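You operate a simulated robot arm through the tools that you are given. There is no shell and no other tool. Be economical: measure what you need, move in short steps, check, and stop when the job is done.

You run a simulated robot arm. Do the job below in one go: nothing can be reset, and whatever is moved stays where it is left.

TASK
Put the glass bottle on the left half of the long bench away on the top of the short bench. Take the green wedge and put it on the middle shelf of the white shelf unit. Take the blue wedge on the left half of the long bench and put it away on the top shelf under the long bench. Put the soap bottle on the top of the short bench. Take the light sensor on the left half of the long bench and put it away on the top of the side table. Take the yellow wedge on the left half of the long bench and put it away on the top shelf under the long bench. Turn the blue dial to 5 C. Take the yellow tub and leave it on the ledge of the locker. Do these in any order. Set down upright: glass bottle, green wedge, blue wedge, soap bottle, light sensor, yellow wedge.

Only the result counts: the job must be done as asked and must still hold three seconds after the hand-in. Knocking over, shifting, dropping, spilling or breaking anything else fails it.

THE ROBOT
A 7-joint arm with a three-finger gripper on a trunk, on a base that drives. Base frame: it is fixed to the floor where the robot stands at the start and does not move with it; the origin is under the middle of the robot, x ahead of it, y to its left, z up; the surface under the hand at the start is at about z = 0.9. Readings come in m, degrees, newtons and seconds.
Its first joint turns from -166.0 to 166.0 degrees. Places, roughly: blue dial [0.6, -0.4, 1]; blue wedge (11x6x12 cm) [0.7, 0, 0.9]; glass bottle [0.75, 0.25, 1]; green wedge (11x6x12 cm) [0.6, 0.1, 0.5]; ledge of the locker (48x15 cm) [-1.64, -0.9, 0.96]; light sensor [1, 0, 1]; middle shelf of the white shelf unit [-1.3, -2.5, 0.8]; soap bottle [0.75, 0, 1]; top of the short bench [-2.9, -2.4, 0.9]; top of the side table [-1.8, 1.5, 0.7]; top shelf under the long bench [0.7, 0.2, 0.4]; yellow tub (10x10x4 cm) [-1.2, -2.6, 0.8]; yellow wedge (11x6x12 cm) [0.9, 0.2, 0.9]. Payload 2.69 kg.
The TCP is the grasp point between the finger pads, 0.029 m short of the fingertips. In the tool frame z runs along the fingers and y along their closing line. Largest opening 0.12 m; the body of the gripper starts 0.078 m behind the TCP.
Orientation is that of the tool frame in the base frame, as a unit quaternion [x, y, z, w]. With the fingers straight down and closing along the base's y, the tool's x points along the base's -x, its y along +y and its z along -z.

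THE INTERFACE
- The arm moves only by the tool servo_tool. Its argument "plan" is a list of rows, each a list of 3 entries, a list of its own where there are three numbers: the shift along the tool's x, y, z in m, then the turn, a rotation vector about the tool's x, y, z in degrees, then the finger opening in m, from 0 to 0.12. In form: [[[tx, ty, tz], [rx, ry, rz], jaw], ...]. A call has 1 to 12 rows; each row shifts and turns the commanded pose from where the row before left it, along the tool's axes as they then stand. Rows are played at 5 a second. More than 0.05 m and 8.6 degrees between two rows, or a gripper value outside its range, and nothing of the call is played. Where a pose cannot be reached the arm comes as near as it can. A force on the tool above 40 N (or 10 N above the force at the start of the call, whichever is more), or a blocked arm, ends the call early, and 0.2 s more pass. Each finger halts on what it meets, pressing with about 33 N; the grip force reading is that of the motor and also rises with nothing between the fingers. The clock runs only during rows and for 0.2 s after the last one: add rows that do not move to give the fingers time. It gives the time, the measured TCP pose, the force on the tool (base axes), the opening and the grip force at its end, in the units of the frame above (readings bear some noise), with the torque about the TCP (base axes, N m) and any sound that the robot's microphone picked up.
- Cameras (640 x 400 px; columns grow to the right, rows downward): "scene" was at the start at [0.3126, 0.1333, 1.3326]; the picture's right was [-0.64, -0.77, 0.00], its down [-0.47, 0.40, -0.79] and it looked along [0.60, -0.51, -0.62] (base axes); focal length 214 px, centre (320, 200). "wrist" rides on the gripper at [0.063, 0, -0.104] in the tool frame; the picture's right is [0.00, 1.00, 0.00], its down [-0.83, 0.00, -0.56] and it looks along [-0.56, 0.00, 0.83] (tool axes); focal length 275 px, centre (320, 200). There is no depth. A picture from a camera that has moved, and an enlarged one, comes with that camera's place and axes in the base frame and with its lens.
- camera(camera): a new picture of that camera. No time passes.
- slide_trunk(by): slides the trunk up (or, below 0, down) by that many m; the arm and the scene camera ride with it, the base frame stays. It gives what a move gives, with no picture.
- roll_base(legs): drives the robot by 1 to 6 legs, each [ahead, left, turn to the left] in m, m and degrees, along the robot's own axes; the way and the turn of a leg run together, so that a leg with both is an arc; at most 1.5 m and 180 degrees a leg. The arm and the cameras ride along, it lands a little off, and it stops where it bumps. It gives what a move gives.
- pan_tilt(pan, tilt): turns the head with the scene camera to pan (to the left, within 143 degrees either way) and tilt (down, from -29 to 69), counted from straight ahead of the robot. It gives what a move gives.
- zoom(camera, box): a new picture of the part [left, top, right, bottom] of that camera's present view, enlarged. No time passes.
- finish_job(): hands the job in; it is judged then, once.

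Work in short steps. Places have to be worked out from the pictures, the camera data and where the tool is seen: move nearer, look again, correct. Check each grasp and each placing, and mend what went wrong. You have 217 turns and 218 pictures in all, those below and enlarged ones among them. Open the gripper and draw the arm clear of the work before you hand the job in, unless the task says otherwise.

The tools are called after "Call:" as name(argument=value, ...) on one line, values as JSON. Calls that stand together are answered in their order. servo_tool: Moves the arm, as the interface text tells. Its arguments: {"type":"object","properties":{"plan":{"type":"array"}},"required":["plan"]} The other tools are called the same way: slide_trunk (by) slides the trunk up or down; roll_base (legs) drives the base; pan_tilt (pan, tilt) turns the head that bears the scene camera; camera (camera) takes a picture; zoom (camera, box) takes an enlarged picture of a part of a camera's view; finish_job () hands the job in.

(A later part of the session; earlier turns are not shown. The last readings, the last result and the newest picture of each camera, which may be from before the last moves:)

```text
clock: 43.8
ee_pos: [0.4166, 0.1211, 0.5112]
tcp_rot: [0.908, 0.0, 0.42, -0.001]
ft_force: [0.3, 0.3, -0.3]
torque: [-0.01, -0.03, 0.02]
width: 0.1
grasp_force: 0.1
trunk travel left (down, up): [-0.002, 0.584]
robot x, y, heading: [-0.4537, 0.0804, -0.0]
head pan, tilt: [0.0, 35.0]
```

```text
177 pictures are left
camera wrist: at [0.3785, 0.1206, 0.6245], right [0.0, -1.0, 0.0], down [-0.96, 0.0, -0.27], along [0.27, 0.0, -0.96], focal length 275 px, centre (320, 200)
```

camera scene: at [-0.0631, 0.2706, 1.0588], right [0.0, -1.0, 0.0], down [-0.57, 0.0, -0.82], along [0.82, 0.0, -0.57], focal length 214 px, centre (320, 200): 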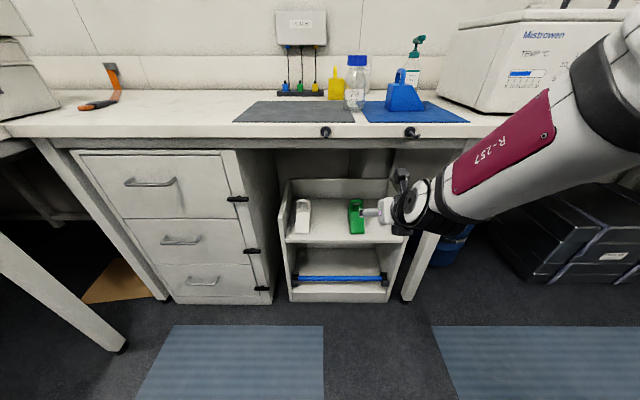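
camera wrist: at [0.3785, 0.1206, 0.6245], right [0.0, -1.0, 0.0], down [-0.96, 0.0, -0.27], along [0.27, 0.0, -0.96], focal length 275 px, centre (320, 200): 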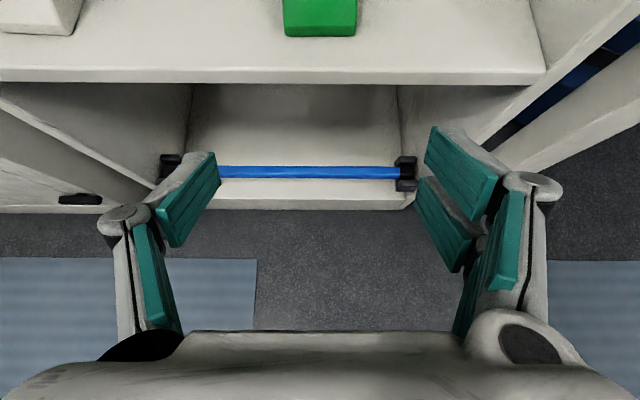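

Aligned in y with the green wedge; height clears the shelf by ~2 cm. Drive ahead 0.19 m so the fingers straddle it.

Call:
roll_base(legs=[[0.1, 0, 0]])

Call:
camera(camera="wrist")

```text
clock: 44.9
ee_pos: [0.5166, 0.123, 0.5087]
tcp_rot: [0.908, 0.0, 0.418, 0.0]
ft_force: [-0.1, 0.1, -0.1]
torque: [-0.01, 0.02, -0.04]
width: 0.1
grasp_force: 0.0
trunk travel left (down, up): [-0.002, 0.584]
robot x, y, heading: [-0.3518, 0.0811, 0.2]
head pan, tilt: [0.0, 35.0]
```

```text
176 pictures are left
camera wrist: at [0.4785, 0.1211, 0.6246], right [0.0, -1.0, 0.0], down [-0.96, 0.0, -0.27], along [0.27, 0.0, -0.96], focal length 275 px, centre (320, 200)
```

wrist: 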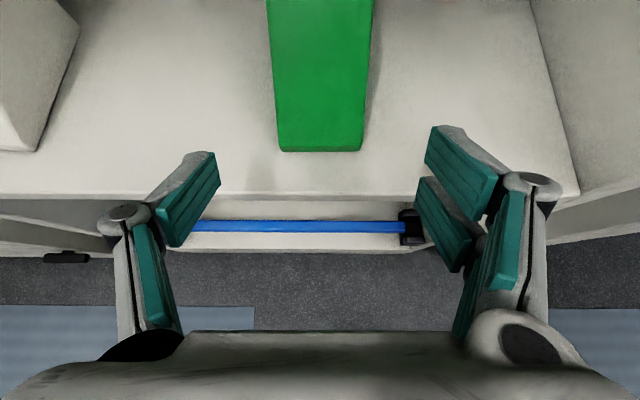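

Call:
roll_base(legs=[[0.098, 0, 0]])

Call:
camera(camera="wrist")

Call:
zoom(camera="scene", box=[270, 140, 470, 300])

```text
clock: 46.0
ee_pos: [0.61, 0.1284, 0.5143]
tcp_rot: [0.907, 0.005, 0.422, 0.0]
ft_force: [-0.8, 0.4, 0.0]
torque: [0.0, 0.0, 0.0]
width: 0.1001
grasp_force: 0.1
trunk travel left (down, up): [-0.002, 0.584]
robot x, y, heading: [-0.2559, 0.0836, -0.1]
head pan, tilt: [0.0, 35.0]
```

```text
175 pictures are left
camera wrist: at [0.5705, 0.1278, 0.6287], right [0.01, -1.0, 0.01], down [-0.96, -0.01, -0.28], along [0.28, 0.0, -0.96], focal length 275 px, centre (320, 200)
```

wrist: 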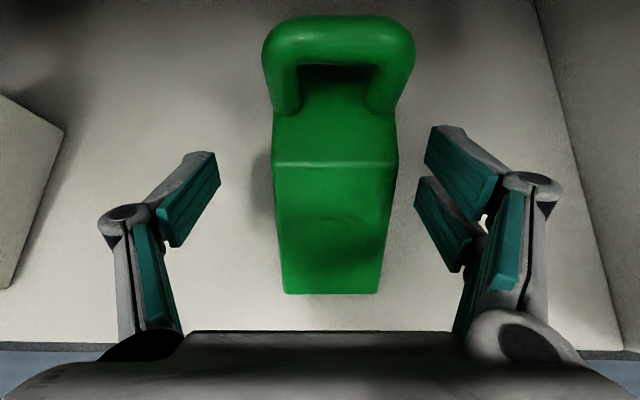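

```text
2.50 times, centred on (370, 220) of scene
camera zoom: at [0.1269, 0.2749, 1.0155], right [0.0, -1.0, 0.0], down [-0.57, 0.0, -0.82], along [0.82, 0.0, -0.57], focal length 536 px, centre (195, 150)
```

zoom: 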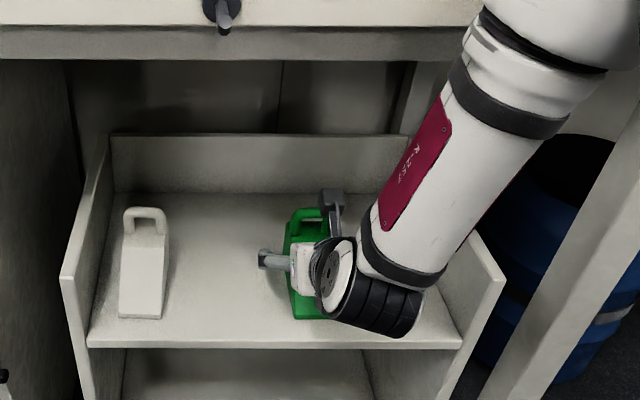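

Straddling well. Nudge 1.5 cm in, 7 mm right, and close on the wedge body.

Call:
servo_tool(plan=[[[0.0037, 0.006, 0.0166], [0, 0, 0], 0.1], [[0, 0, 0], [0, 0, 0], 0.07], [[0, 0, 0], [0, 0, 0], 0.04], [[0, 0, 0], [0, 0, 0], 0.03], [[0, 0, 0], [0, 0, 0], 0.03]])

Call:
camera(camera="wrist")

```text
clock: 47.2
ee_pos: [0.6212, 0.1412, 0.5198]
tcp_rot: [0.903, 0.016, 0.43, -0.004]
ft_force: [-5.4, -5.1, 19.7]
torque: [-0.32, 0.14, -0.15]
width: 0.0557
grasp_force: 33.3
trunk travel left (down, up): [-0.002, 0.584]
robot x, y, heading: [-0.2534, 0.0853, 0.7]
head pan, tilt: [0.0, 35.0]
```

```text
173 pictures are left
camera wrist: at [0.5813, 0.1404, 0.6339], right [0.04, -1.0, 0.01], down [-0.95, -0.04, -0.29], along [0.29, 0.0, -0.96], focal length 275 px, centre (320, 200)
```

wrist: 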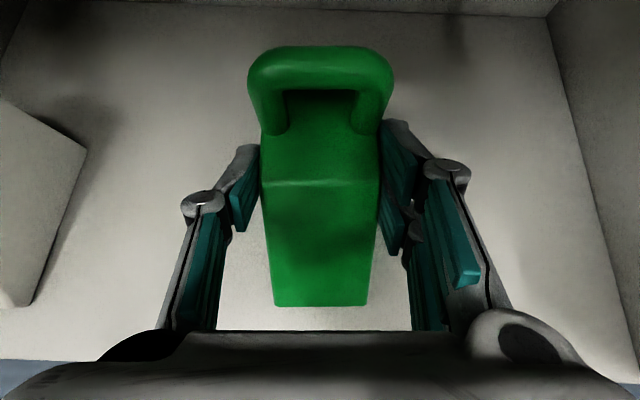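

The pose deviated (y drifted +1.3 cm), the arm may touch the bench. Check the scene.

Call:
pan_tilt(pan=-25, tilt=30)

Call:
camera(camera="scene")

```text
clock: 48.1
ee_pos: [0.6228, 0.1426, 0.5203]
tcp_rot: [0.903, 0.017, 0.43, -0.004]
ft_force: [-2.8, -1.0, 15.5]
torque: [-0.26, -0.21, -0.19]
width: 0.0557
grasp_force: 33.2
trunk travel left (down, up): [-0.002, 0.584]
robot x, y, heading: [-0.2512, 0.0841, 0.5]
head pan, tilt: [-25.0, 30.0]
```

```text
172 pictures are left
camera scene: at [0.1165, 0.2455, 1.0252], right [-0.41, -0.91, 0.0], down [-0.45, 0.2, -0.87], along [0.79, -0.36, -0.49], focal length 214 px, centre (320, 200)
```

scene: 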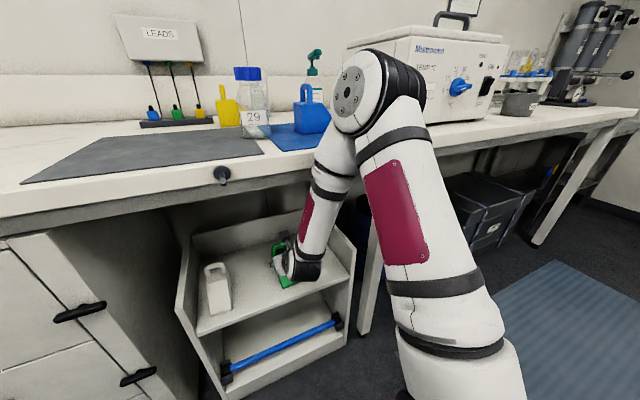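

The forearm leans on the bench edge. I back the base off 4 cm (wedge slides along the shelf), then lift.

Call:
roll_base(legs=[[-0.04, 0, 0]])

Call:
slide_trunk(by=0.04)

Call:
camera(camera="wrist")

Call:
camera(camera="scene")

```text
clock: 49.0
ee_pos: [0.585, 0.1175, 0.5006]
tcp_rot: [0.91, 0.004, 0.415, -0.002]
ft_force: [0.1, -0.5, -2.5]
torque: [-0.03, 0.11, 0.01]
width: 0.0559
grasp_force: 33.0
trunk travel left (down, up): [-0.002, 0.584]
robot x, y, heading: [-0.2974, 0.08, -0.1]
head pan, tilt: [-25.0, 30.0]
```

```text
clock: 49.9
ee_pos: [0.5844, 0.1186, 0.5414]
tcp_rot: [0.91, 0.003, 0.416, -0.002]
ft_force: [-0.8, -0.4, -2.8]
torque: [0.01, 0.05, -0.01]
width: 0.0557
grasp_force: 33.2
trunk travel left (down, up): [-0.042, 0.544]
robot x, y, heading: [-0.2903, 0.0807, -0.0]
head pan, tilt: [-25.0, 30.0]
```

```text
171 pictures are left
camera wrist: at [0.5471, 0.1172, 0.6557], right [0.01, -1.0, 0.0], down [-0.96, -0.01, -0.27], along [0.27, 0.0, -0.96], focal length 275 px, centre (320, 200)
```

wrist: 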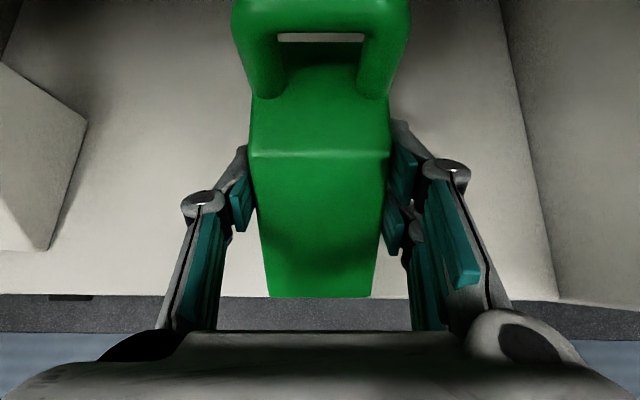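

```text
170 pictures are left
camera scene: at [0.0878, 0.2317, 1.0617], right [-0.42, -0.91, 0.0], down [-0.45, 0.21, -0.87], along [0.78, -0.37, -0.5], focal length 214 px, centre (320, 200)
```

scene: 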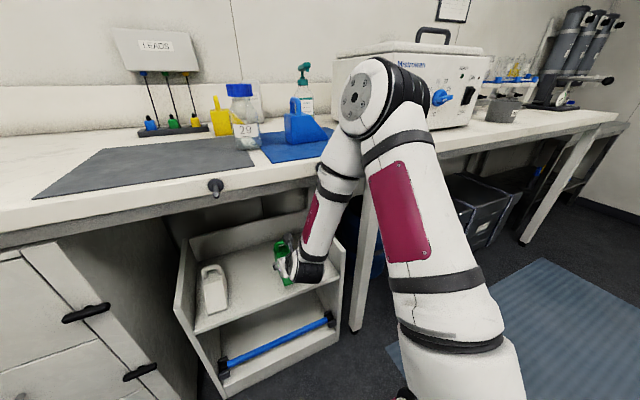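

Wedge lifted. Back off from the bench and inspect the wedge's tilt.

Call:
roll_base(legs=[[-0.4, 0, 0]])

Call:
pan_tilt(pan=-5, tilt=30)

Call:
camera(camera="scene")

Call:
camera(camera="wrist")

```text
clock: 52.3
ee_pos: [0.1849, 0.1194, 0.5414]
tcp_rot: [0.909, 0.004, 0.416, -0.002]
ft_force: [0.4, -0.7, -2.4]
torque: [0.01, 0.04, -0.02]
width: 0.0554
grasp_force: 33.2
trunk travel left (down, up): [-0.042, 0.544]
robot x, y, heading: [-0.6951, 0.0828, 0.2]
head pan, tilt: [-25.0, 30.0]
```

```text
clock: 53.2
ee_pos: [0.1855, 0.1202, 0.5399]
tcp_rot: [0.909, 0.004, 0.416, -0.002]
ft_force: [0.4, 0.2, -2.7]
torque: [0.0, 0.05, 0.02]
width: 0.0557
grasp_force: 32.9
trunk travel left (down, up): [-0.042, 0.544]
robot x, y, heading: [-0.6912, 0.0845, -0.1]
head pan, tilt: [-5.0, 30.0]
```

```text
169 pictures are left
camera scene: at [-0.3032, 0.2626, 1.0616], right [-0.09, -1.0, 0.0], down [-0.5, 0.04, -0.87], along [0.86, -0.07, -0.5], focal length 214 px, centre (320, 200)
```

scene: 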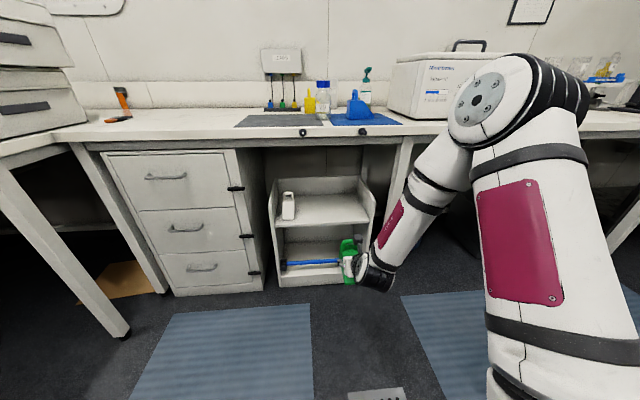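

```text
168 pictures are left
camera wrist: at [0.1483, 0.1188, 0.6558], right [0.01, -1.0, 0.0], down [-0.96, -0.01, -0.27], along [0.27, 0.0, -0.96], focal length 275 px, centre (320, 200)
```

wrist: 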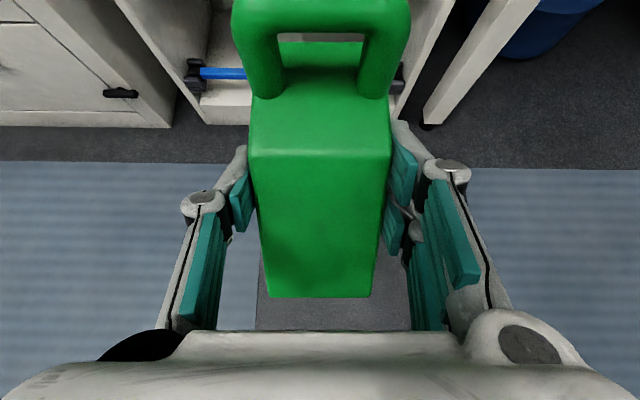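

The wedge is held nearly level. I raise the trunk, turn to face -y and move toward the shelf unit.

Call:
slide_trunk(by=0.36)

Call:
roll_base(legs=[[0, 0, -90], [0.6, 0, 0]])

Call:
pan_tilt(pan=25, tilt=20)

Call:
camera(camera="scene")

Call:
pan_tilt(pan=-55, tilt=20)

Call:
camera(camera="scene")

```text
clock: 56.7
ee_pos: [0.1858, 0.1197, 0.9009]
tcp_rot: [0.91, 0.004, 0.416, -0.003]
ft_force: [0.6, 0.3, -3.5]
torque: [0.01, 0.06, 0.0]
width: 0.0554
grasp_force: 33.7
trunk travel left (down, up): [-0.402, 0.184]
robot x, y, heading: [-0.695, 0.0833, 0.1]
head pan, tilt: [-5.0, 30.0]
```

```text
clock: 63.9
ee_pos: [-0.6621, -1.3955, 0.9015]
tcp_rot: [0.645, -0.641, 0.295, 0.293]
ft_force: [0.4, 0.3, -2.2]
torque: [0.05, 0.03, 0.0]
width: 0.0556
grasp_force: 32.8
trunk travel left (down, up): [-0.402, 0.184]
robot x, y, heading: [-0.7, -0.5148, -90.2]
head pan, tilt: [-5.0, 30.0]
```

```text
clock: 64.8
ee_pos: [-0.6634, -1.3961, 0.9004]
tcp_rot: [0.644, -0.642, 0.296, 0.294]
ft_force: [0.9, 0.0, -2.5]
torque: [0.08, -0.02, 0.03]
width: 0.0555
grasp_force: 33.4
trunk travel left (down, up): [-0.402, 0.184]
robot x, y, heading: [-0.6969, -0.5158, -89.9]
head pan, tilt: [25.0, 20.0]
```

```text
167 pictures are left
camera scene: at [-0.4664, -0.8066, 1.4376], right [-0.91, -0.42, 0.0], down [-0.14, 0.31, -0.94], along [0.39, -0.85, -0.34], focal length 214 px, centre (320, 200)
```

scene: 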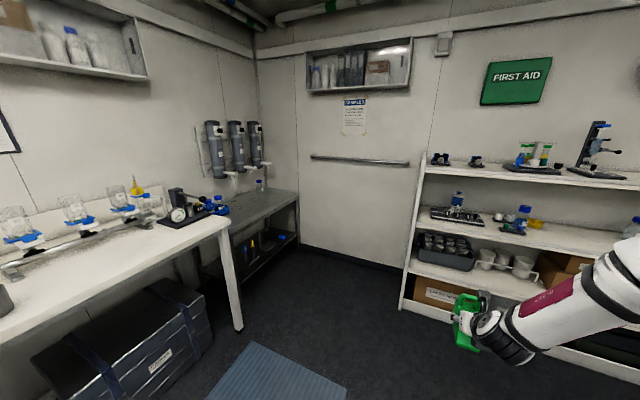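

```text
clock: 66.4
ee_pos: [-0.6632, -1.3961, 0.8998]
tcp_rot: [0.645, -0.641, 0.295, 0.293]
ft_force: [1.0, 0.3, -3.2]
torque: [0.01, 0.01, 0.0]
width: 0.0557
grasp_force: 32.6
trunk travel left (down, up): [-0.402, 0.184]
robot x, y, heading: [-0.6944, -0.5194, -90.1]
head pan, tilt: [-55.0, 20.0]
```

```text
166 pictures are left
camera scene: at [-0.5818, -0.7751, 1.4376], right [-0.57, 0.82, 0.0], down [0.28, 0.2, -0.94], along [-0.77, -0.54, -0.34], focal length 214 px, centre (320, 200)
```

scene: 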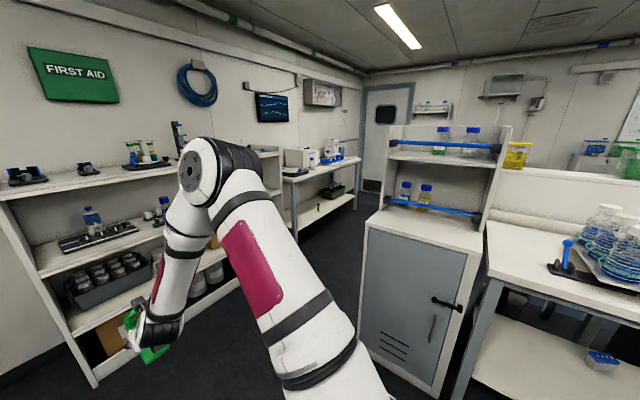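

Locker faces +x, shelf unit faces +y. I move ahead 0.55 and strafe right 0.6 to view the middle shelf.

Call:
roll_base(legs=[[0.55, 0, 0], [0, -0.6, 0]])

Call:
pan_tilt(pan=0, tilt=25)

Call:
camera(camera="scene")

Call:
camera(camera="wrist")

```text
clock: 72.2
ee_pos: [-1.2297, -1.9489, 0.8997]
tcp_rot: [-0.639, 0.647, -0.292, -0.296]
ft_force: [-0.1, 0.2, -2.8]
torque: [0.06, -0.02, -0.01]
width: 0.0558
grasp_force: 32.8
trunk travel left (down, up): [-0.402, 0.184]
robot x, y, heading: [-1.2517, -1.0654, -90.8]
head pan, tilt: [-55.0, 20.0]
stopped in leg 2: the robot was blocked; the commanded pose is now the measured one
```

```text
clock: 73.5
ee_pos: [-1.2298, -1.9497, 0.9009]
tcp_rot: [-0.64, 0.646, -0.293, -0.295]
ft_force: [0.0, 0.2, -3.0]
torque: [0.06, 0.03, 0.0]
width: 0.0558
grasp_force: 32.8
trunk travel left (down, up): [-0.402, 0.184]
robot x, y, heading: [-1.2529, -1.0692, -90.8]
head pan, tilt: [0.0, 25.0]
```

```text
165 pictures are left
camera scene: at [-1.0655, -1.369, 1.4295], right [-1.0, 0.01, 0.0], down [0.01, 0.42, -0.91], along [-0.01, -0.91, -0.42], focal length 214 px, centre (320, 200)
```

scene: 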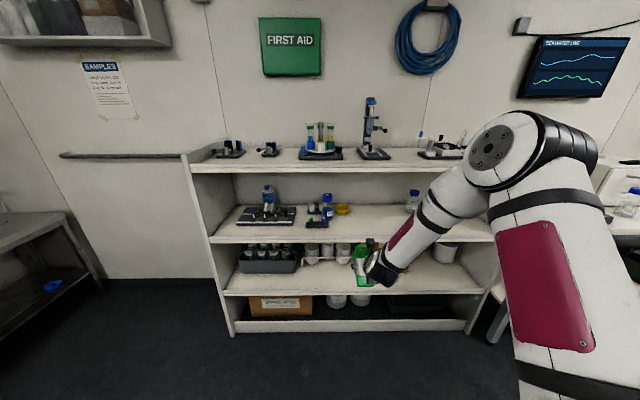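

```text
164 pictures are left
camera wrist: at [-1.2291, -1.9133, 1.0155], right [-1.0, 0.01, 0.0], down [0.01, 0.96, -0.26], along [-0.01, -0.26, -0.96], focal length 275 px, centre (320, 200)
```

wrist: 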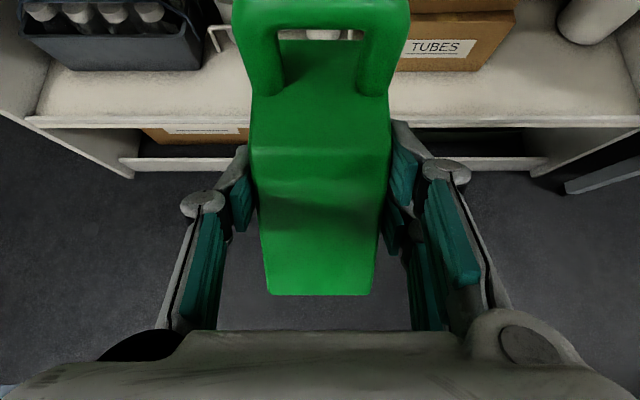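

The base bumped the locker side; I'm clear of needing more. Zoom on the middle shelf.

Call:
zoom(camera="scene", box=[190, 140, 500, 330])

```text
2.06 times, centred on (345, 235) of scene
camera zoom: at [-1.0655, -1.369, 1.4295], right [-1.0, 0.01, 0.0], down [0.01, 0.42, -0.91], along [-0.01, -0.91, -0.42], focal length 443 px, centre (268, 128)
```

zoom: 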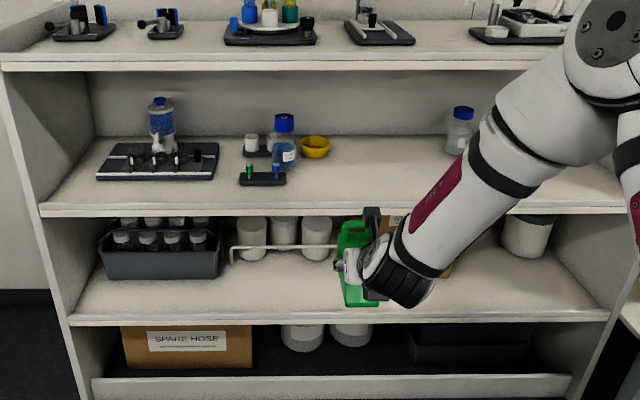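

Shelf front edge y≈-2.25, z≈0.8; free area right of the tub around x≈-1.42. I step off the locker, shift the hand sideways to x≈-1.42 and take a look.

Call:
roll_base(legs=[[0.15, 0.03, 0.8]])

Call:
servo_tool(plan=[[[0, 0.04, 0], [0, 0, 0], 0.03], [[0, 0.04, 0], [0, 0, 0], 0.03], [[0, 0.04, 0], [0, 0, 0], 0.03], [[0, 0.04, 0], [0, 0, 0], 0.03], [[0, 0.04, 0], [0, 0, 0], 0.03], [[0, 0, 0], [0, 0, 0], 0.03]])

Call:
camera(camera="scene")

Call:
camera(camera="wrist")

```text
clock: 74.9
ee_pos: [-1.1855, -2.0999, 0.9007]
tcp_rot: [0.645, -0.641, 0.294, 0.292]
ft_force: [-0.4, 0.2, -1.7]
torque: [0.05, 0.01, 0.0]
width: 0.0557
grasp_force: 33.0
trunk travel left (down, up): [-0.402, 0.184]
robot x, y, heading: [-1.225, -1.2155, -89.9]
head pan, tilt: [0.0, 25.0]
```

```text
clock: 76.3
ee_pos: [-1.3866, -2.1016, 0.9003]
tcp_rot: [0.646, -0.641, 0.295, 0.292]
ft_force: [0.0, -0.7, -2.7]
torque: [0.04, 0.02, -0.02]
width: 0.0558
grasp_force: 32.9
trunk travel left (down, up): [-0.402, 0.184]
robot x, y, heading: [-1.2274, -1.2206, -89.8]
head pan, tilt: [0.0, 25.0]
```

```text
162 pictures are left
camera scene: at [-1.0314, -1.5162, 1.4295], right [-1.0, 0.0, 0.0], down [0.0, 0.42, -0.91], along [0.0, -0.91, -0.42], focal length 214 px, centre (320, 200)
```

scene: 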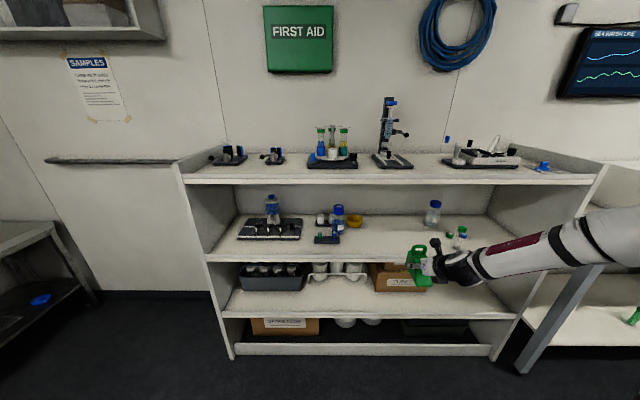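

```text
161 pictures are left
camera wrist: at [-1.3873, -2.0643, 1.0163], right [-1.0, -0.01, 0.0], down [-0.01, 0.96, -0.26], along [0.0, -0.26, -0.96], focal length 275 px, centre (320, 200)
```

wrist: 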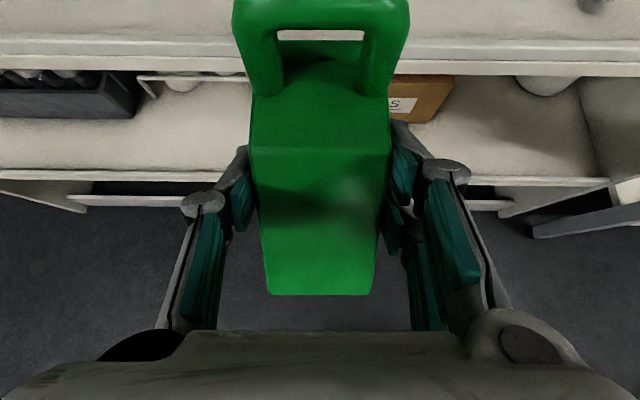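

Drive ahead 0.27 so the wedge is above the shelf, then check.

Call:
roll_base(legs=[[0.27, 0, 0]])

Call:
camera(camera="scene")

Call:
camera(camera="wrist")

```text
clock: 78.2
ee_pos: [-1.3848, -2.3719, 0.8999]
tcp_rot: [0.645, -0.642, 0.294, 0.293]
ft_force: [-0.9, 0.5, -2.8]
torque: [0.08, 0.03, 0.02]
width: 0.0554
grasp_force: 33.2
trunk travel left (down, up): [-0.402, 0.184]
robot x, y, heading: [-1.2228, -1.493, -89.9]
head pan, tilt: [0.0, 25.0]
```

```text
160 pictures are left
camera scene: at [-1.0302, -1.7868, 1.4296], right [-1.0, 0.0, 0.0], down [0.0, 0.42, -0.91], along [0.0, -0.91, -0.42], focal length 214 px, centre (320, 200)
```

scene: 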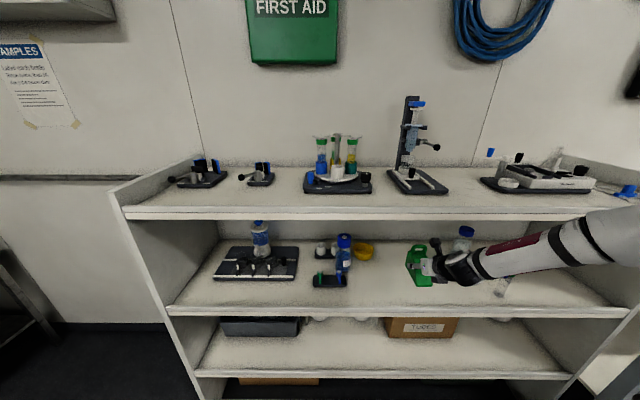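

```text
159 pictures are left
camera wrist: at [-1.3852, -2.3352, 1.0162], right [-1.0, -0.01, 0.0], down [-0.01, 0.96, -0.26], along [0.0, -0.26, -0.96], focal length 275 px, centre (320, 200)
```

wrist: 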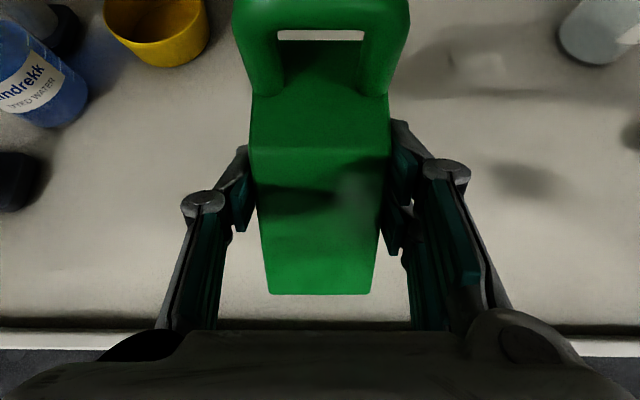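

Call:
zoom(camera="scene", box=[380, 210, 640, 330])

```text
2.46 times, centred on (510, 270) of scene
camera zoom: at [-1.0302, -1.7868, 1.4296], right [-1.0, 0.0, 0.0], down [0.0, 0.42, -0.91], along [0.0, -0.91, -0.42], focal length 528 px, centre (-148, 28)
```

zoom: 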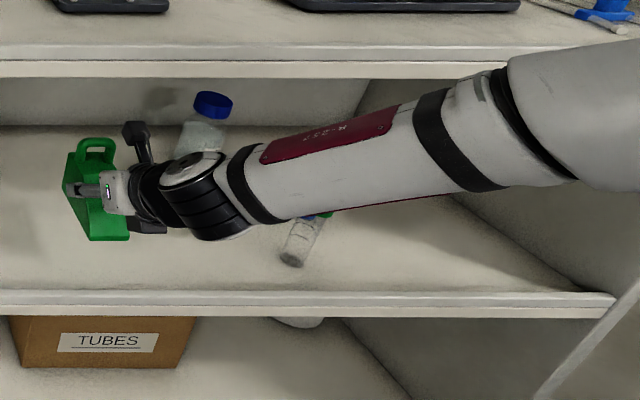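

Shelf refined to z≈0.79, front edge y≈-2.294. Move in 5 cm more and lower slowly with the trunk.

Call:
roll_base(legs=[[0.05, 0, 0]])

Call:
slide_trunk(by=-0.045)

Call:
camera(camera="scene")

Call:
camera(camera="wrist")

```text
clock: 79.1
ee_pos: [-1.3852, -2.4218, 0.9001]
tcp_rot: [0.645, -0.641, 0.295, 0.293]
ft_force: [0.3, -0.8, -2.7]
torque: [0.08, -0.02, 0.03]
width: 0.0554
grasp_force: 33.1
trunk travel left (down, up): [-0.402, 0.184]
robot x, y, heading: [-1.2236, -1.541, -89.9]
head pan, tilt: [0.0, 25.0]
```

```text
clock: 80.0
ee_pos: [-1.3851, -2.422, 0.8563]
tcp_rot: [0.646, -0.64, 0.296, 0.292]
ft_force: [0.1, -0.1, -2.4]
torque: [0.05, -0.04, 0.01]
width: 0.0558
grasp_force: 32.5
trunk travel left (down, up): [-0.357, 0.229]
robot x, y, heading: [-1.226, -1.5412, -90.0]
head pan, tilt: [0.0, 25.0]
```

```text
157 pictures are left
camera scene: at [-1.0299, -1.8631, 1.3847], right [-1.0, 0.0, 0.0], down [0.0, 0.42, -0.91], along [0.0, -0.91, -0.42], focal length 214 px, centre (320, 200)
```

scene: 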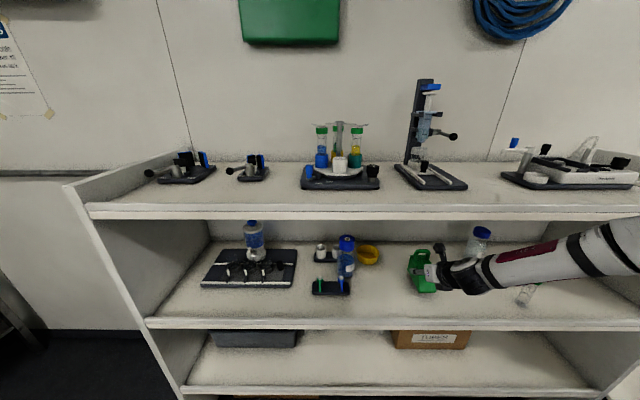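

```text
156 pictures are left
camera wrist: at [-1.3847, -2.3854, 0.9711], right [-1.0, -0.01, 0.0], down [-0.01, 0.96, -0.26], along [0.0, -0.26, -0.96], focal length 275 px, centre (320, 200)
```

wrist: 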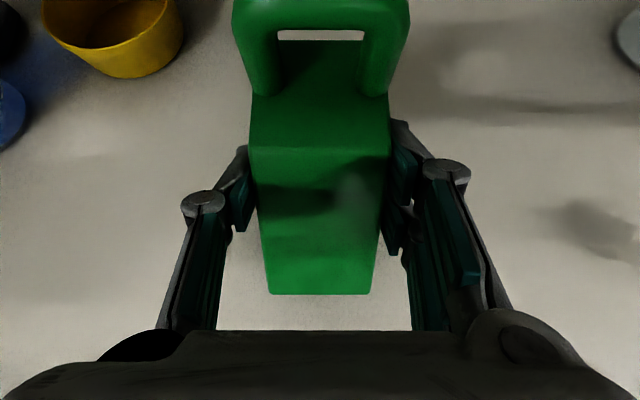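

Call:
slide_trunk(by=-0.018)

Call:
slide_trunk(by=-0.008)

```text
clock: 80.6
ee_pos: [-1.3845, -2.4217, 0.8375]
tcp_rot: [0.645, -0.641, 0.295, 0.293]
ft_force: [0.8, 0.0, -2.4]
torque: [0.04, -0.01, 0.01]
width: 0.0554
grasp_force: 33.0
trunk travel left (down, up): [-0.339, 0.247]
robot x, y, heading: [-1.2222, -1.5414, -89.9]
head pan, tilt: [0.0, 25.0]
```

```text
clock: 81.2
ee_pos: [-1.385, -2.4224, 0.8314]
tcp_rot: [0.645, -0.64, 0.295, 0.294]
ft_force: [-0.1, -2.5, 1.9]
torque: [-0.37, -0.03, 0.04]
width: 0.0555
grasp_force: 32.8
trunk travel left (down, up): [-0.331, 0.255]
robot x, y, heading: [-1.2197, -1.5389, -89.7]
head pan, tilt: [0.0, 25.0]
```

First contact. Press 4 mm more to level it, then release.

Call:
slide_trunk(by=-0.005)

Call:
camera(camera="wrist")

```text
clock: 81.7
ee_pos: [-1.3846, -2.4231, 0.8281]
tcp_rot: [0.646, -0.638, 0.297, 0.295]
ft_force: [1.7, -4.8, 25.0]
torque: [-0.78, -0.16, 0.07]
width: 0.0557
grasp_force: 33.2
trunk travel left (down, up): [-0.326, 0.26]
robot x, y, heading: [-1.2233, -1.5382, -89.5]
head pan, tilt: [0.0, 25.0]
```

```text
155 pictures are left
camera wrist: at [-1.3846, -2.3861, 0.943], right [-1.0, -0.01, 0.01], down [-0.01, 0.96, -0.27], along [0.0, -0.27, -0.96], focal length 275 px, centre (320, 200)
```

wrist: 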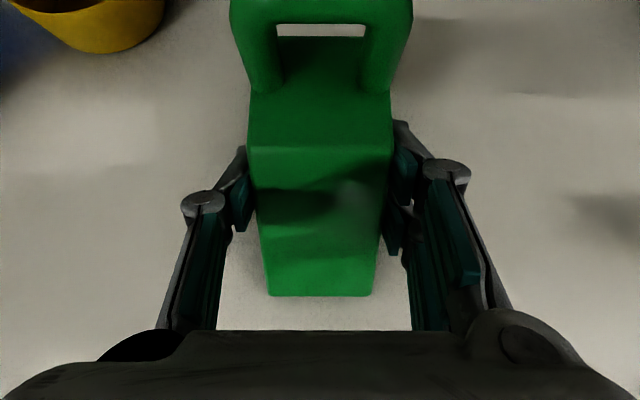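

Contact with 25 N, so it's on the shelf. Open and check how it settles.

Call:
servo_tool(plan=[[[0, 0, 0], [0, 0, 0], 0.06], [[0, 0, 0], [0, 0, 0], 0.08], [[0, 0, 0], [0, 0, 0], 0.1], [[0, 0, 0], [0, 0, 0], 0.1]])

Call:
camera(camera="wrist")

```text
clock: 82.7
ee_pos: [-1.3849, -2.4218, 0.8249]
tcp_rot: [0.645, -0.641, 0.294, 0.293]
ft_force: [0.2, 0.0, -0.3]
torque: [0.01, -0.02, 0.04]
width: 0.1001
grasp_force: 0.0
trunk travel left (down, up): [-0.326, 0.26]
robot x, y, heading: [-1.2259, -1.5396, -90.0]
head pan, tilt: [0.0, 25.0]
```

```text
154 pictures are left
camera wrist: at [-1.385, -2.3855, 0.9402], right [-1.0, -0.01, 0.0], down [-0.01, 0.96, -0.26], along [0.0, -0.26, -0.96], focal length 275 px, centre (320, 200)
```

wrist: 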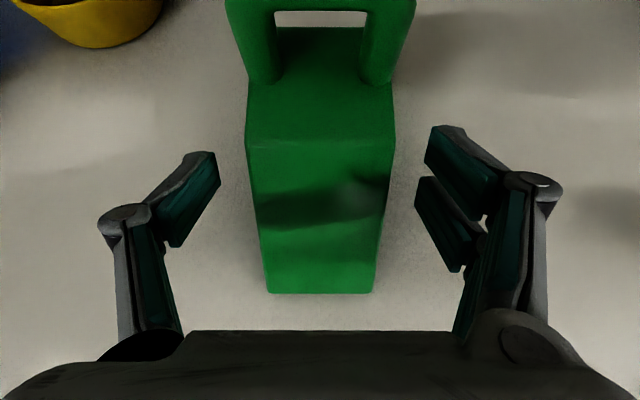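

Released and standing. Retreat: back the base off and look.

Call:
roll_base(legs=[[-0.2, 0, 0]])

Call:
zoom(camera="scene", box=[200, 200, 520, 360])

Call:
camera(camera="wrist")

```text
clock: 84.3
ee_pos: [-1.3875, -2.2209, 0.825]
tcp_rot: [0.645, -0.642, 0.294, 0.293]
ft_force: [-0.2, -0.1, 0.8]
torque: [0.01, 0.02, -0.03]
width: 0.0999
grasp_force: 0.0
trunk travel left (down, up): [-0.326, 0.26]
robot x, y, heading: [-1.2258, -1.3382, -89.9]
head pan, tilt: [0.0, 25.0]
```

```text
2.00 times, centred on (360, 280) of scene
camera zoom: at [-1.031, -1.6768, 1.3539], right [-1.0, 0.0, 0.0], down [0.0, 0.42, -0.91], along [0.0, -0.91, -0.42], focal length 429 px, centre (240, 40)
```

zoom: 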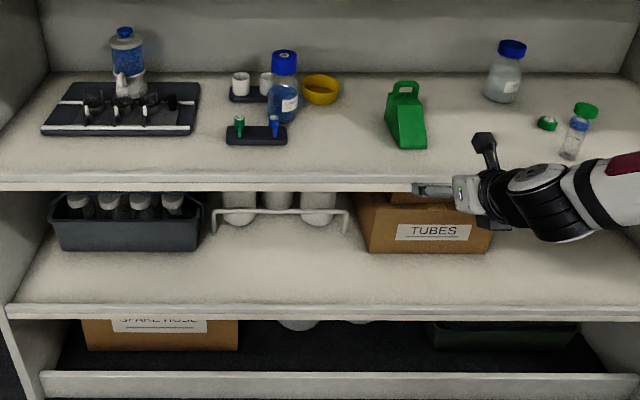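

```text
152 pictures are left
camera wrist: at [-1.387, -2.1838, 0.9402], right [-1.0, -0.01, 0.0], down [-0.01, 0.96, -0.26], along [0.0, -0.26, -0.96], focal length 275 px, centre (320, 200)
```

wrist: 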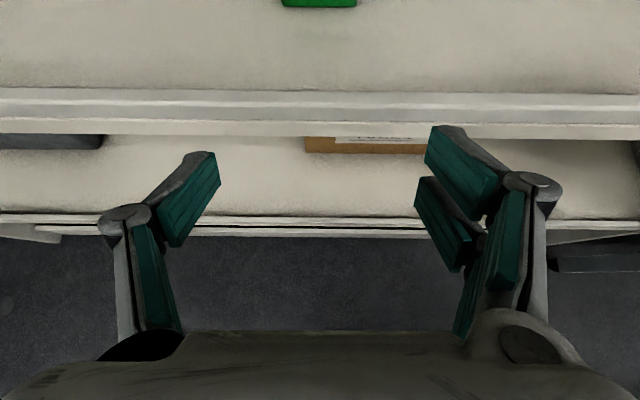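

Green wedge stands properly. Next the yellow tub (≈(-1.226,-2.567)): I'll grip its right wall with one finger inside. Move hand left/up and check the arm shape.

Call:
servo_tool(plan=[[[0.02, -0.04, -0.02], [0, 0, 0], 0.05], [[0.02, -0.04, -0.02], [0, 0, 0], 0.05], [[0.02, -0.035, -0.02], [0, 0, 0], 0.05], [[0, 0, 0], [0, 0, 0], 0.05]])

Call:
camera(camera="wrist")

Call:
camera(camera="scene")

```text
clock: 85.3
ee_pos: [-1.2716, -2.2133, 0.9089]
tcp_rot: [0.645, -0.641, 0.295, 0.294]
ft_force: [-0.9, 0.6, 0.1]
torque: [-0.03, 0.02, 0.0]
width: 0.05
grasp_force: 0.1
trunk travel left (down, up): [-0.326, 0.26]
robot x, y, heading: [-1.2224, -1.339, -90.0]
head pan, tilt: [0.0, 25.0]
```

```text
151 pictures are left
camera wrist: at [-1.2721, -2.1768, 1.0245], right [-1.0, -0.01, 0.0], down [-0.01, 0.96, -0.26], along [0.0, -0.26, -0.96], focal length 275 px, centre (320, 200)
```

wrist: 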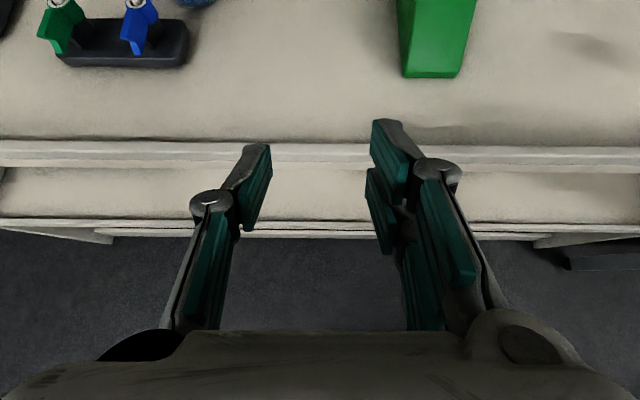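

```text
150 pictures are left
camera scene: at [-1.031, -1.6769, 1.3539], right [-1.0, 0.0, 0.0], down [0.0, 0.42, -0.91], along [0.0, -0.91, -0.42], focal length 214 px, centre (320, 200)
```

scene: 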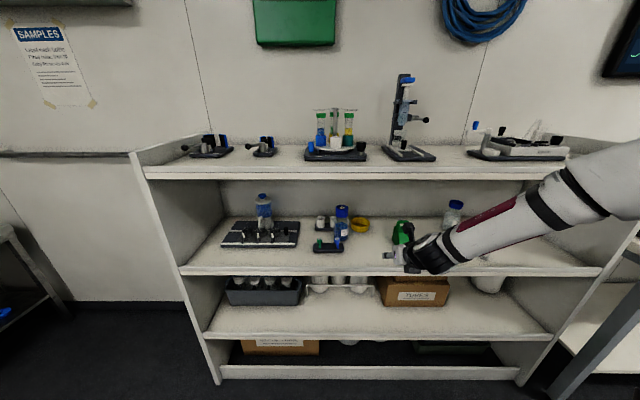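

The wedge sits a bit too close for the wrist when reaching the tub, so I'll move it ~12 cm further right first: go back over it.

Call:
servo_tool(plan=[[[-0.02, 0.04, 0.02], [0, 0, 0], 0.1], [[-0.02, 0.04, 0.02], [0, 0, 0], 0.1], [[-0.02, 0.034, 0.02], [0, 0, 0], 0.1], [[0, 0, 0], [0, 0, 0], 0.1]])

Call:
roll_base(legs=[[0.2, 0, 0]])

Call:
camera(camera="wrist")

```text
clock: 86.3
ee_pos: [-1.387, -2.2202, 0.8253]
tcp_rot: [0.645, -0.641, 0.294, 0.293]
ft_force: [-0.4, -0.1, 0.0]
torque: [-0.02, -0.01, -0.01]
width: 0.1
grasp_force: 0.2
trunk travel left (down, up): [-0.326, 0.26]
robot x, y, heading: [-1.2199, -1.3428, -89.7]
head pan, tilt: [0.0, 25.0]
```

```text
clock: 87.9
ee_pos: [-1.3878, -2.4208, 0.8252]
tcp_rot: [0.645, -0.641, 0.294, 0.293]
ft_force: [0.6, -0.5, 0.6]
torque: [-0.01, 0.0, -0.03]
width: 0.1003
grasp_force: 0.1
trunk travel left (down, up): [-0.326, 0.26]
robot x, y, heading: [-1.2249, -1.5408, -89.7]
head pan, tilt: [0.0, 25.0]
```

```text
149 pictures are left
camera wrist: at [-1.3871, -2.3839, 0.9405], right [-1.0, -0.01, 0.0], down [-0.01, 0.96, -0.26], along [0.0, -0.26, -0.96], focal length 275 px, centre (320, 200)
```

wrist: 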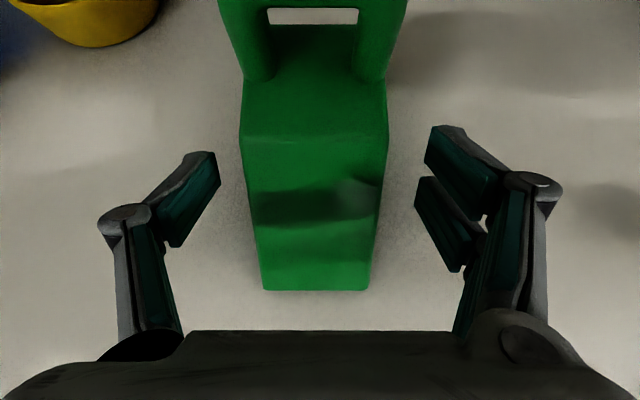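

Close, lift slightly with the trunk, strafe right 0.12, lower, release.

Call:
servo_tool(plan=[[[0, -0.001, 0], [0, 0, 0], 0.07], [[0, 0, 0], [0, 0, 0], 0.04], [[0, 0, 0], [0, 0, 0], 0.03], [[0, 0, 0], [0, 0, 0], 0.03]])

Call:
slide_trunk(by=0.025)

Call:
roll_base(legs=[[0, -0.12, 0]])

Call:
camera(camera="scene")

Call:
camera(camera="wrist")

```text
clock: 88.9
ee_pos: [-1.3865, -2.4214, 0.8242]
tcp_rot: [0.645, -0.642, 0.295, 0.293]
ft_force: [2.0, -0.3, 1.3]
torque: [-0.09, 0.07, 0.08]
width: 0.0558
grasp_force: 33.0
trunk travel left (down, up): [-0.326, 0.26]
robot x, y, heading: [-1.2262, -1.5405, -90.0]
head pan, tilt: [0.0, 25.0]
```

```text
clock: 89.6
ee_pos: [-1.3869, -2.421, 0.8496]
tcp_rot: [0.645, -0.641, 0.296, 0.293]
ft_force: [-0.1, 0.2, -2.9]
torque: [0.04, 0.03, 0.01]
width: 0.0557
grasp_force: 32.3
trunk travel left (down, up): [-0.351, 0.235]
robot x, y, heading: [-1.2236, -1.5412, -89.9]
head pan, tilt: [0.0, 25.0]
```

```text
clock: 90.8
ee_pos: [-1.4773, -2.421, 0.849]
tcp_rot: [-0.638, 0.649, -0.291, -0.295]
ft_force: [0.3, -0.2, -2.4]
torque: [0.08, -0.05, -0.03]
width: 0.0555
grasp_force: 32.8
trunk travel left (down, up): [-0.351, 0.235]
robot x, y, heading: [-1.2942, -1.5461, -91.5]
head pan, tilt: [0.0, 25.0]
stopped in leg 1: the robot was blocked; the commanded pose is now the measured one
```

```text
148 pictures are left
camera scene: at [-1.1091, -1.8762, 1.3787], right [-1.0, 0.02, 0.0], down [0.01, 0.42, -0.91], along [-0.02, -0.91, -0.42], focal length 214 px, centre (320, 200)
```

scene: 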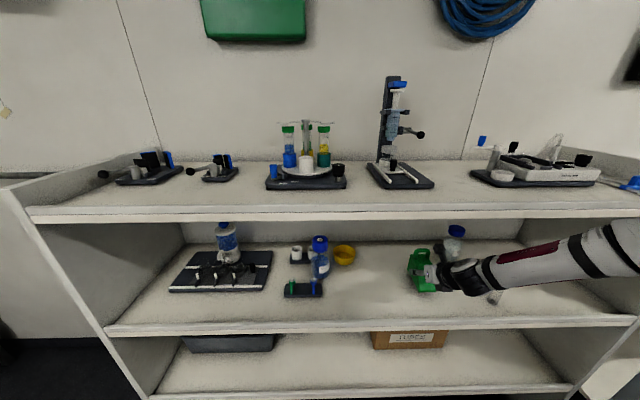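

```text
147 pictures are left
camera wrist: at [-1.4767, -2.385, 0.965], right [-1.0, 0.02, 0.0], down [0.01, 0.96, -0.26], along [-0.01, -0.26, -0.96], focal length 275 px, centre (320, 200)
```

wrist: 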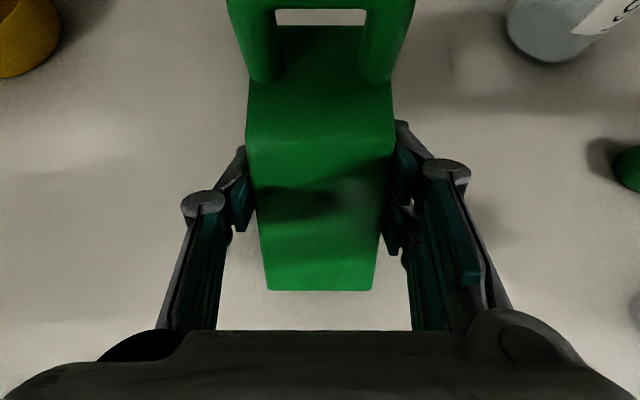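

Blocked again by the locker corner, but the wedge is now at x≈-1.477, enough. Lower and release.

Call:
slide_trunk(by=-0.026)

Call:
servo_tool(plan=[[[0, 0, 0], [0, 0, 0], 0.06], [[0, 0, 0], [0, 0, 0], 0.08], [[0, 0, 0], [0, 0, 0], 0.1], [[0, 0, 0], [0, 0, 0], 0.1]])

Call:
roll_base(legs=[[0, 0.03, 0], [-0.2, 0, 0]])

Call:
zoom(camera="scene", box=[200, 200, 520, 360])

```text
clock: 91.5
ee_pos: [-1.4781, -2.4237, 0.8248]
tcp_rot: [-0.637, 0.649, -0.291, -0.297]
ft_force: [0.3, -3.5, 10.0]
torque: [0.45, -0.2, -0.08]
width: 0.0553
grasp_force: 32.8
trunk travel left (down, up): [-0.325, 0.261]
robot x, y, heading: [-1.2878, -1.5466, -91.3]
head pan, tilt: [0.0, 25.0]
```

```text
clock: 92.5
ee_pos: [-1.4788, -2.4212, 0.8234]
tcp_rot: [-0.636, 0.65, -0.29, -0.297]
ft_force: [0.0, 0.3, 0.7]
torque: [-0.01, 0.0, 0.0]
width: 0.1001
grasp_force: 0.0
trunk travel left (down, up): [-0.325, 0.261]
robot x, y, heading: [-1.294, -1.547, -91.5]
head pan, tilt: [0.0, 25.0]
```

```text
clock: 94.6
ee_pos: [-1.4421, -2.2197, 0.8246]
tcp_rot: [-0.637, 0.649, -0.291, -0.296]
ft_force: [-0.3, 0.8, -0.1]
torque: [-0.01, 0.02, 0.02]
width: 0.1002
grasp_force: 0.1
trunk travel left (down, up): [-0.325, 0.261]
robot x, y, heading: [-1.2581, -1.3444, -91.6]
head pan, tilt: [0.0, 25.0]
```

```text
2.00 times, centred on (360, 280) of scene
camera zoom: at [-1.0742, -1.6873, 1.3529], right [-1.0, 0.02, 0.0], down [0.01, 0.42, -0.91], along [-0.02, -0.91, -0.42], focal length 429 px, centre (240, 40)
```

zoom: 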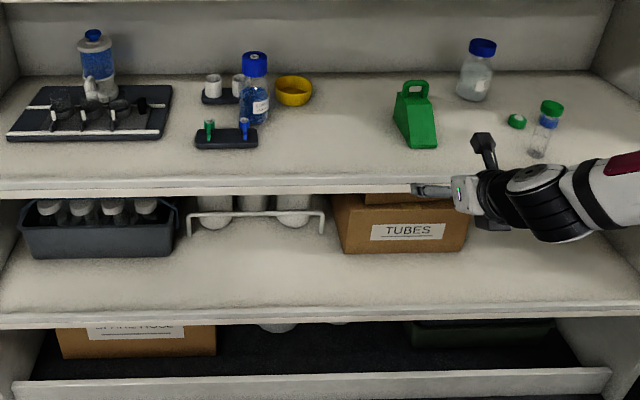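

Wedge is fine. Now the tub, centre ≈(-1.222,-2.565): realign heading, shift hand to x≈-1.267 and raise to z≈0.90.

Call:
roll_base(legs=[[0, 0.02, 1.6]])

Call:
servo_tool(plan=[[[0.019, -0.04, -0.016], [0, 0, 0], 0.05], [[0.019, -0.04, -0.016], [0, 0, 0], 0.05], [[0.019, -0.03, -0.016], [0, 0, 0], 0.05], [[0, -0.025, 0], [0, 0, 0], 0.05], [[0, 0, 0], [0, 0, 0], 0.05]])

```text
clock: 95.3
ee_pos: [-1.3957, -2.2255, 0.8247]
tcp_rot: [0.646, -0.64, 0.296, 0.293]
ft_force: [0.3, 0.2, -0.2]
torque: [0.0, -0.02, 0.0]
width: 0.0999
grasp_force: 0.1
trunk travel left (down, up): [-0.325, 0.261]
robot x, y, heading: [-1.2369, -1.3431, -89.7]
head pan, tilt: [0.0, 25.0]
```

```text
clock: 96.5
ee_pos: [-1.2628, -2.2265, 0.9007]
tcp_rot: [0.646, -0.64, 0.295, 0.293]
ft_force: [-1.2, -0.7, 0.0]
torque: [-0.01, 0.0, -0.05]
width: 0.0501
grasp_force: 0.0
trunk travel left (down, up): [-0.325, 0.261]
robot x, y, heading: [-1.2407, -1.3447, -89.6]
head pan, tilt: [0.0, 25.0]
```

Drive ahead 0.22 and look.

Call:
roll_base(legs=[[0.22, 0, 0]])

Call:
camera(camera="wrist")

Call:
camera(camera="scene")

```text
clock: 98.2
ee_pos: [-1.2618, -2.4475, 0.8994]
tcp_rot: [0.646, -0.64, 0.295, 0.293]
ft_force: [-0.2, 0.1, 0.2]
torque: [-0.01, 0.03, 0.03]
width: 0.0501
grasp_force: 0.1
trunk travel left (down, up): [-0.325, 0.261]
robot x, y, heading: [-1.237, -1.5631, -89.8]
head pan, tilt: [0.0, 25.0]
```

```text
145 pictures are left
camera wrist: at [-1.2617, -2.4109, 1.0144], right [-1.0, -0.01, 0.0], down [-0.01, 0.96, -0.26], along [0.0, -0.26, -0.96], focal length 275 px, centre (320, 200)
```

wrist: 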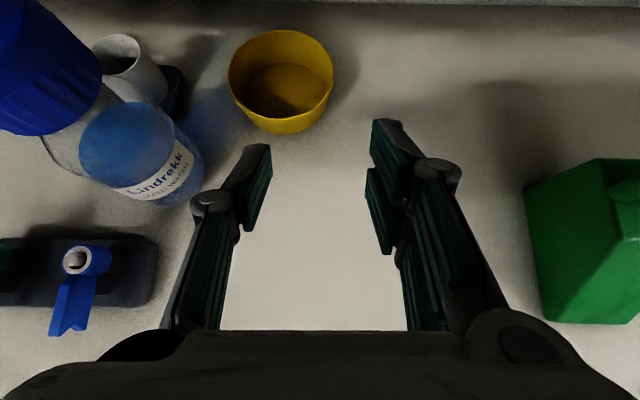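

```text
144 pictures are left
camera scene: at [-1.0436, -1.904, 1.3529], right [-1.0, 0.0, 0.0], down [0.0, 0.42, -0.91], along [0.0, -0.91, -0.42], focal length 214 px, centre (320, 200)
```

scene: 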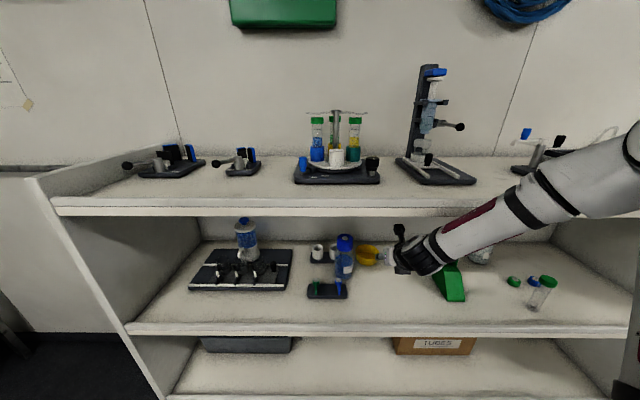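

Shift 8 mm right, drive 0.112 ahead, then check before lowering.

Call:
servo_tool(plan=[[[0, 0.008, 0], [0, 0, 0], 0.05], [[0, 0, 0], [0, 0, 0], 0.05]])

Call:
roll_base(legs=[[0.112, 0, 0]])

Call:
camera(camera="wrist")

Call:
camera(camera="scene")

```text
clock: 98.8
ee_pos: [-1.2701, -2.4467, 0.9]
tcp_rot: [0.646, -0.64, 0.295, 0.292]
ft_force: [0.0, 0.0, 0.2]
torque: [0.01, -0.01, 0.03]
width: 0.05
grasp_force: 0.2
trunk travel left (down, up): [-0.325, 0.261]
robot x, y, heading: [-1.2351, -1.5661, -89.7]
head pan, tilt: [0.0, 25.0]
```

```text
clock: 100.0
ee_pos: [-1.2563, -2.4255, 0.8554]
tcp_rot: [0.69, -0.636, 0.257, 0.231]
ft_force: [0.2, -0.1, -0.3]
torque: [0.0, -0.03, 0.0]
width: 0.0502
grasp_force: 0.1
trunk travel left (down, up): [-0.325, 0.261]
robot x, y, heading: [-1.2473, -1.633, -90.4]
head pan, tilt: [0.0, 25.0]
stopped in leg 1: the robot was blocked; the commanded pose is now the measured one
```

```text
143 pictures are left
camera wrist: at [-1.2592, -2.4064, 0.9745], right [-1.0, -0.09, -0.01], down [-0.09, 0.99, -0.12], along [0.02, -0.11, -0.99], focal length 275 px, centre (320, 200)
```

wrist: 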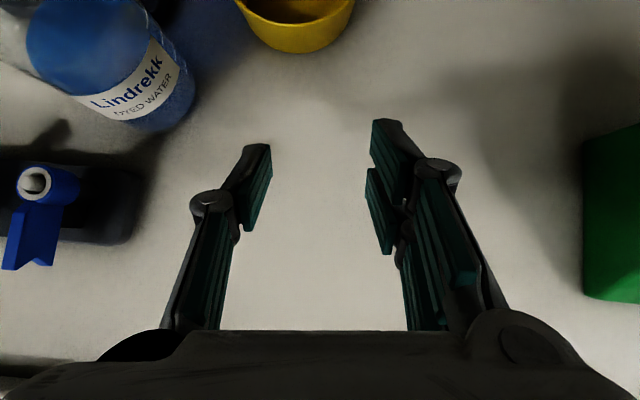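

```text
142 pictures are left
camera scene: at [-1.0541, -1.9692, 1.3533], right [-1.0, 0.01, 0.0], down [0.0, 0.42, -0.91], along [-0.01, -0.91, -0.42], focal length 214 px, centre (320, 200)
```

scene: 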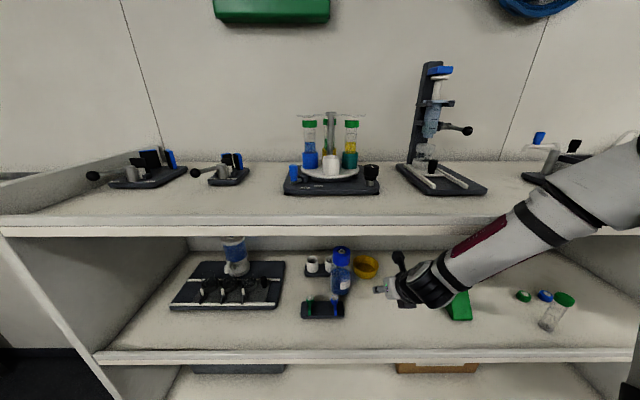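

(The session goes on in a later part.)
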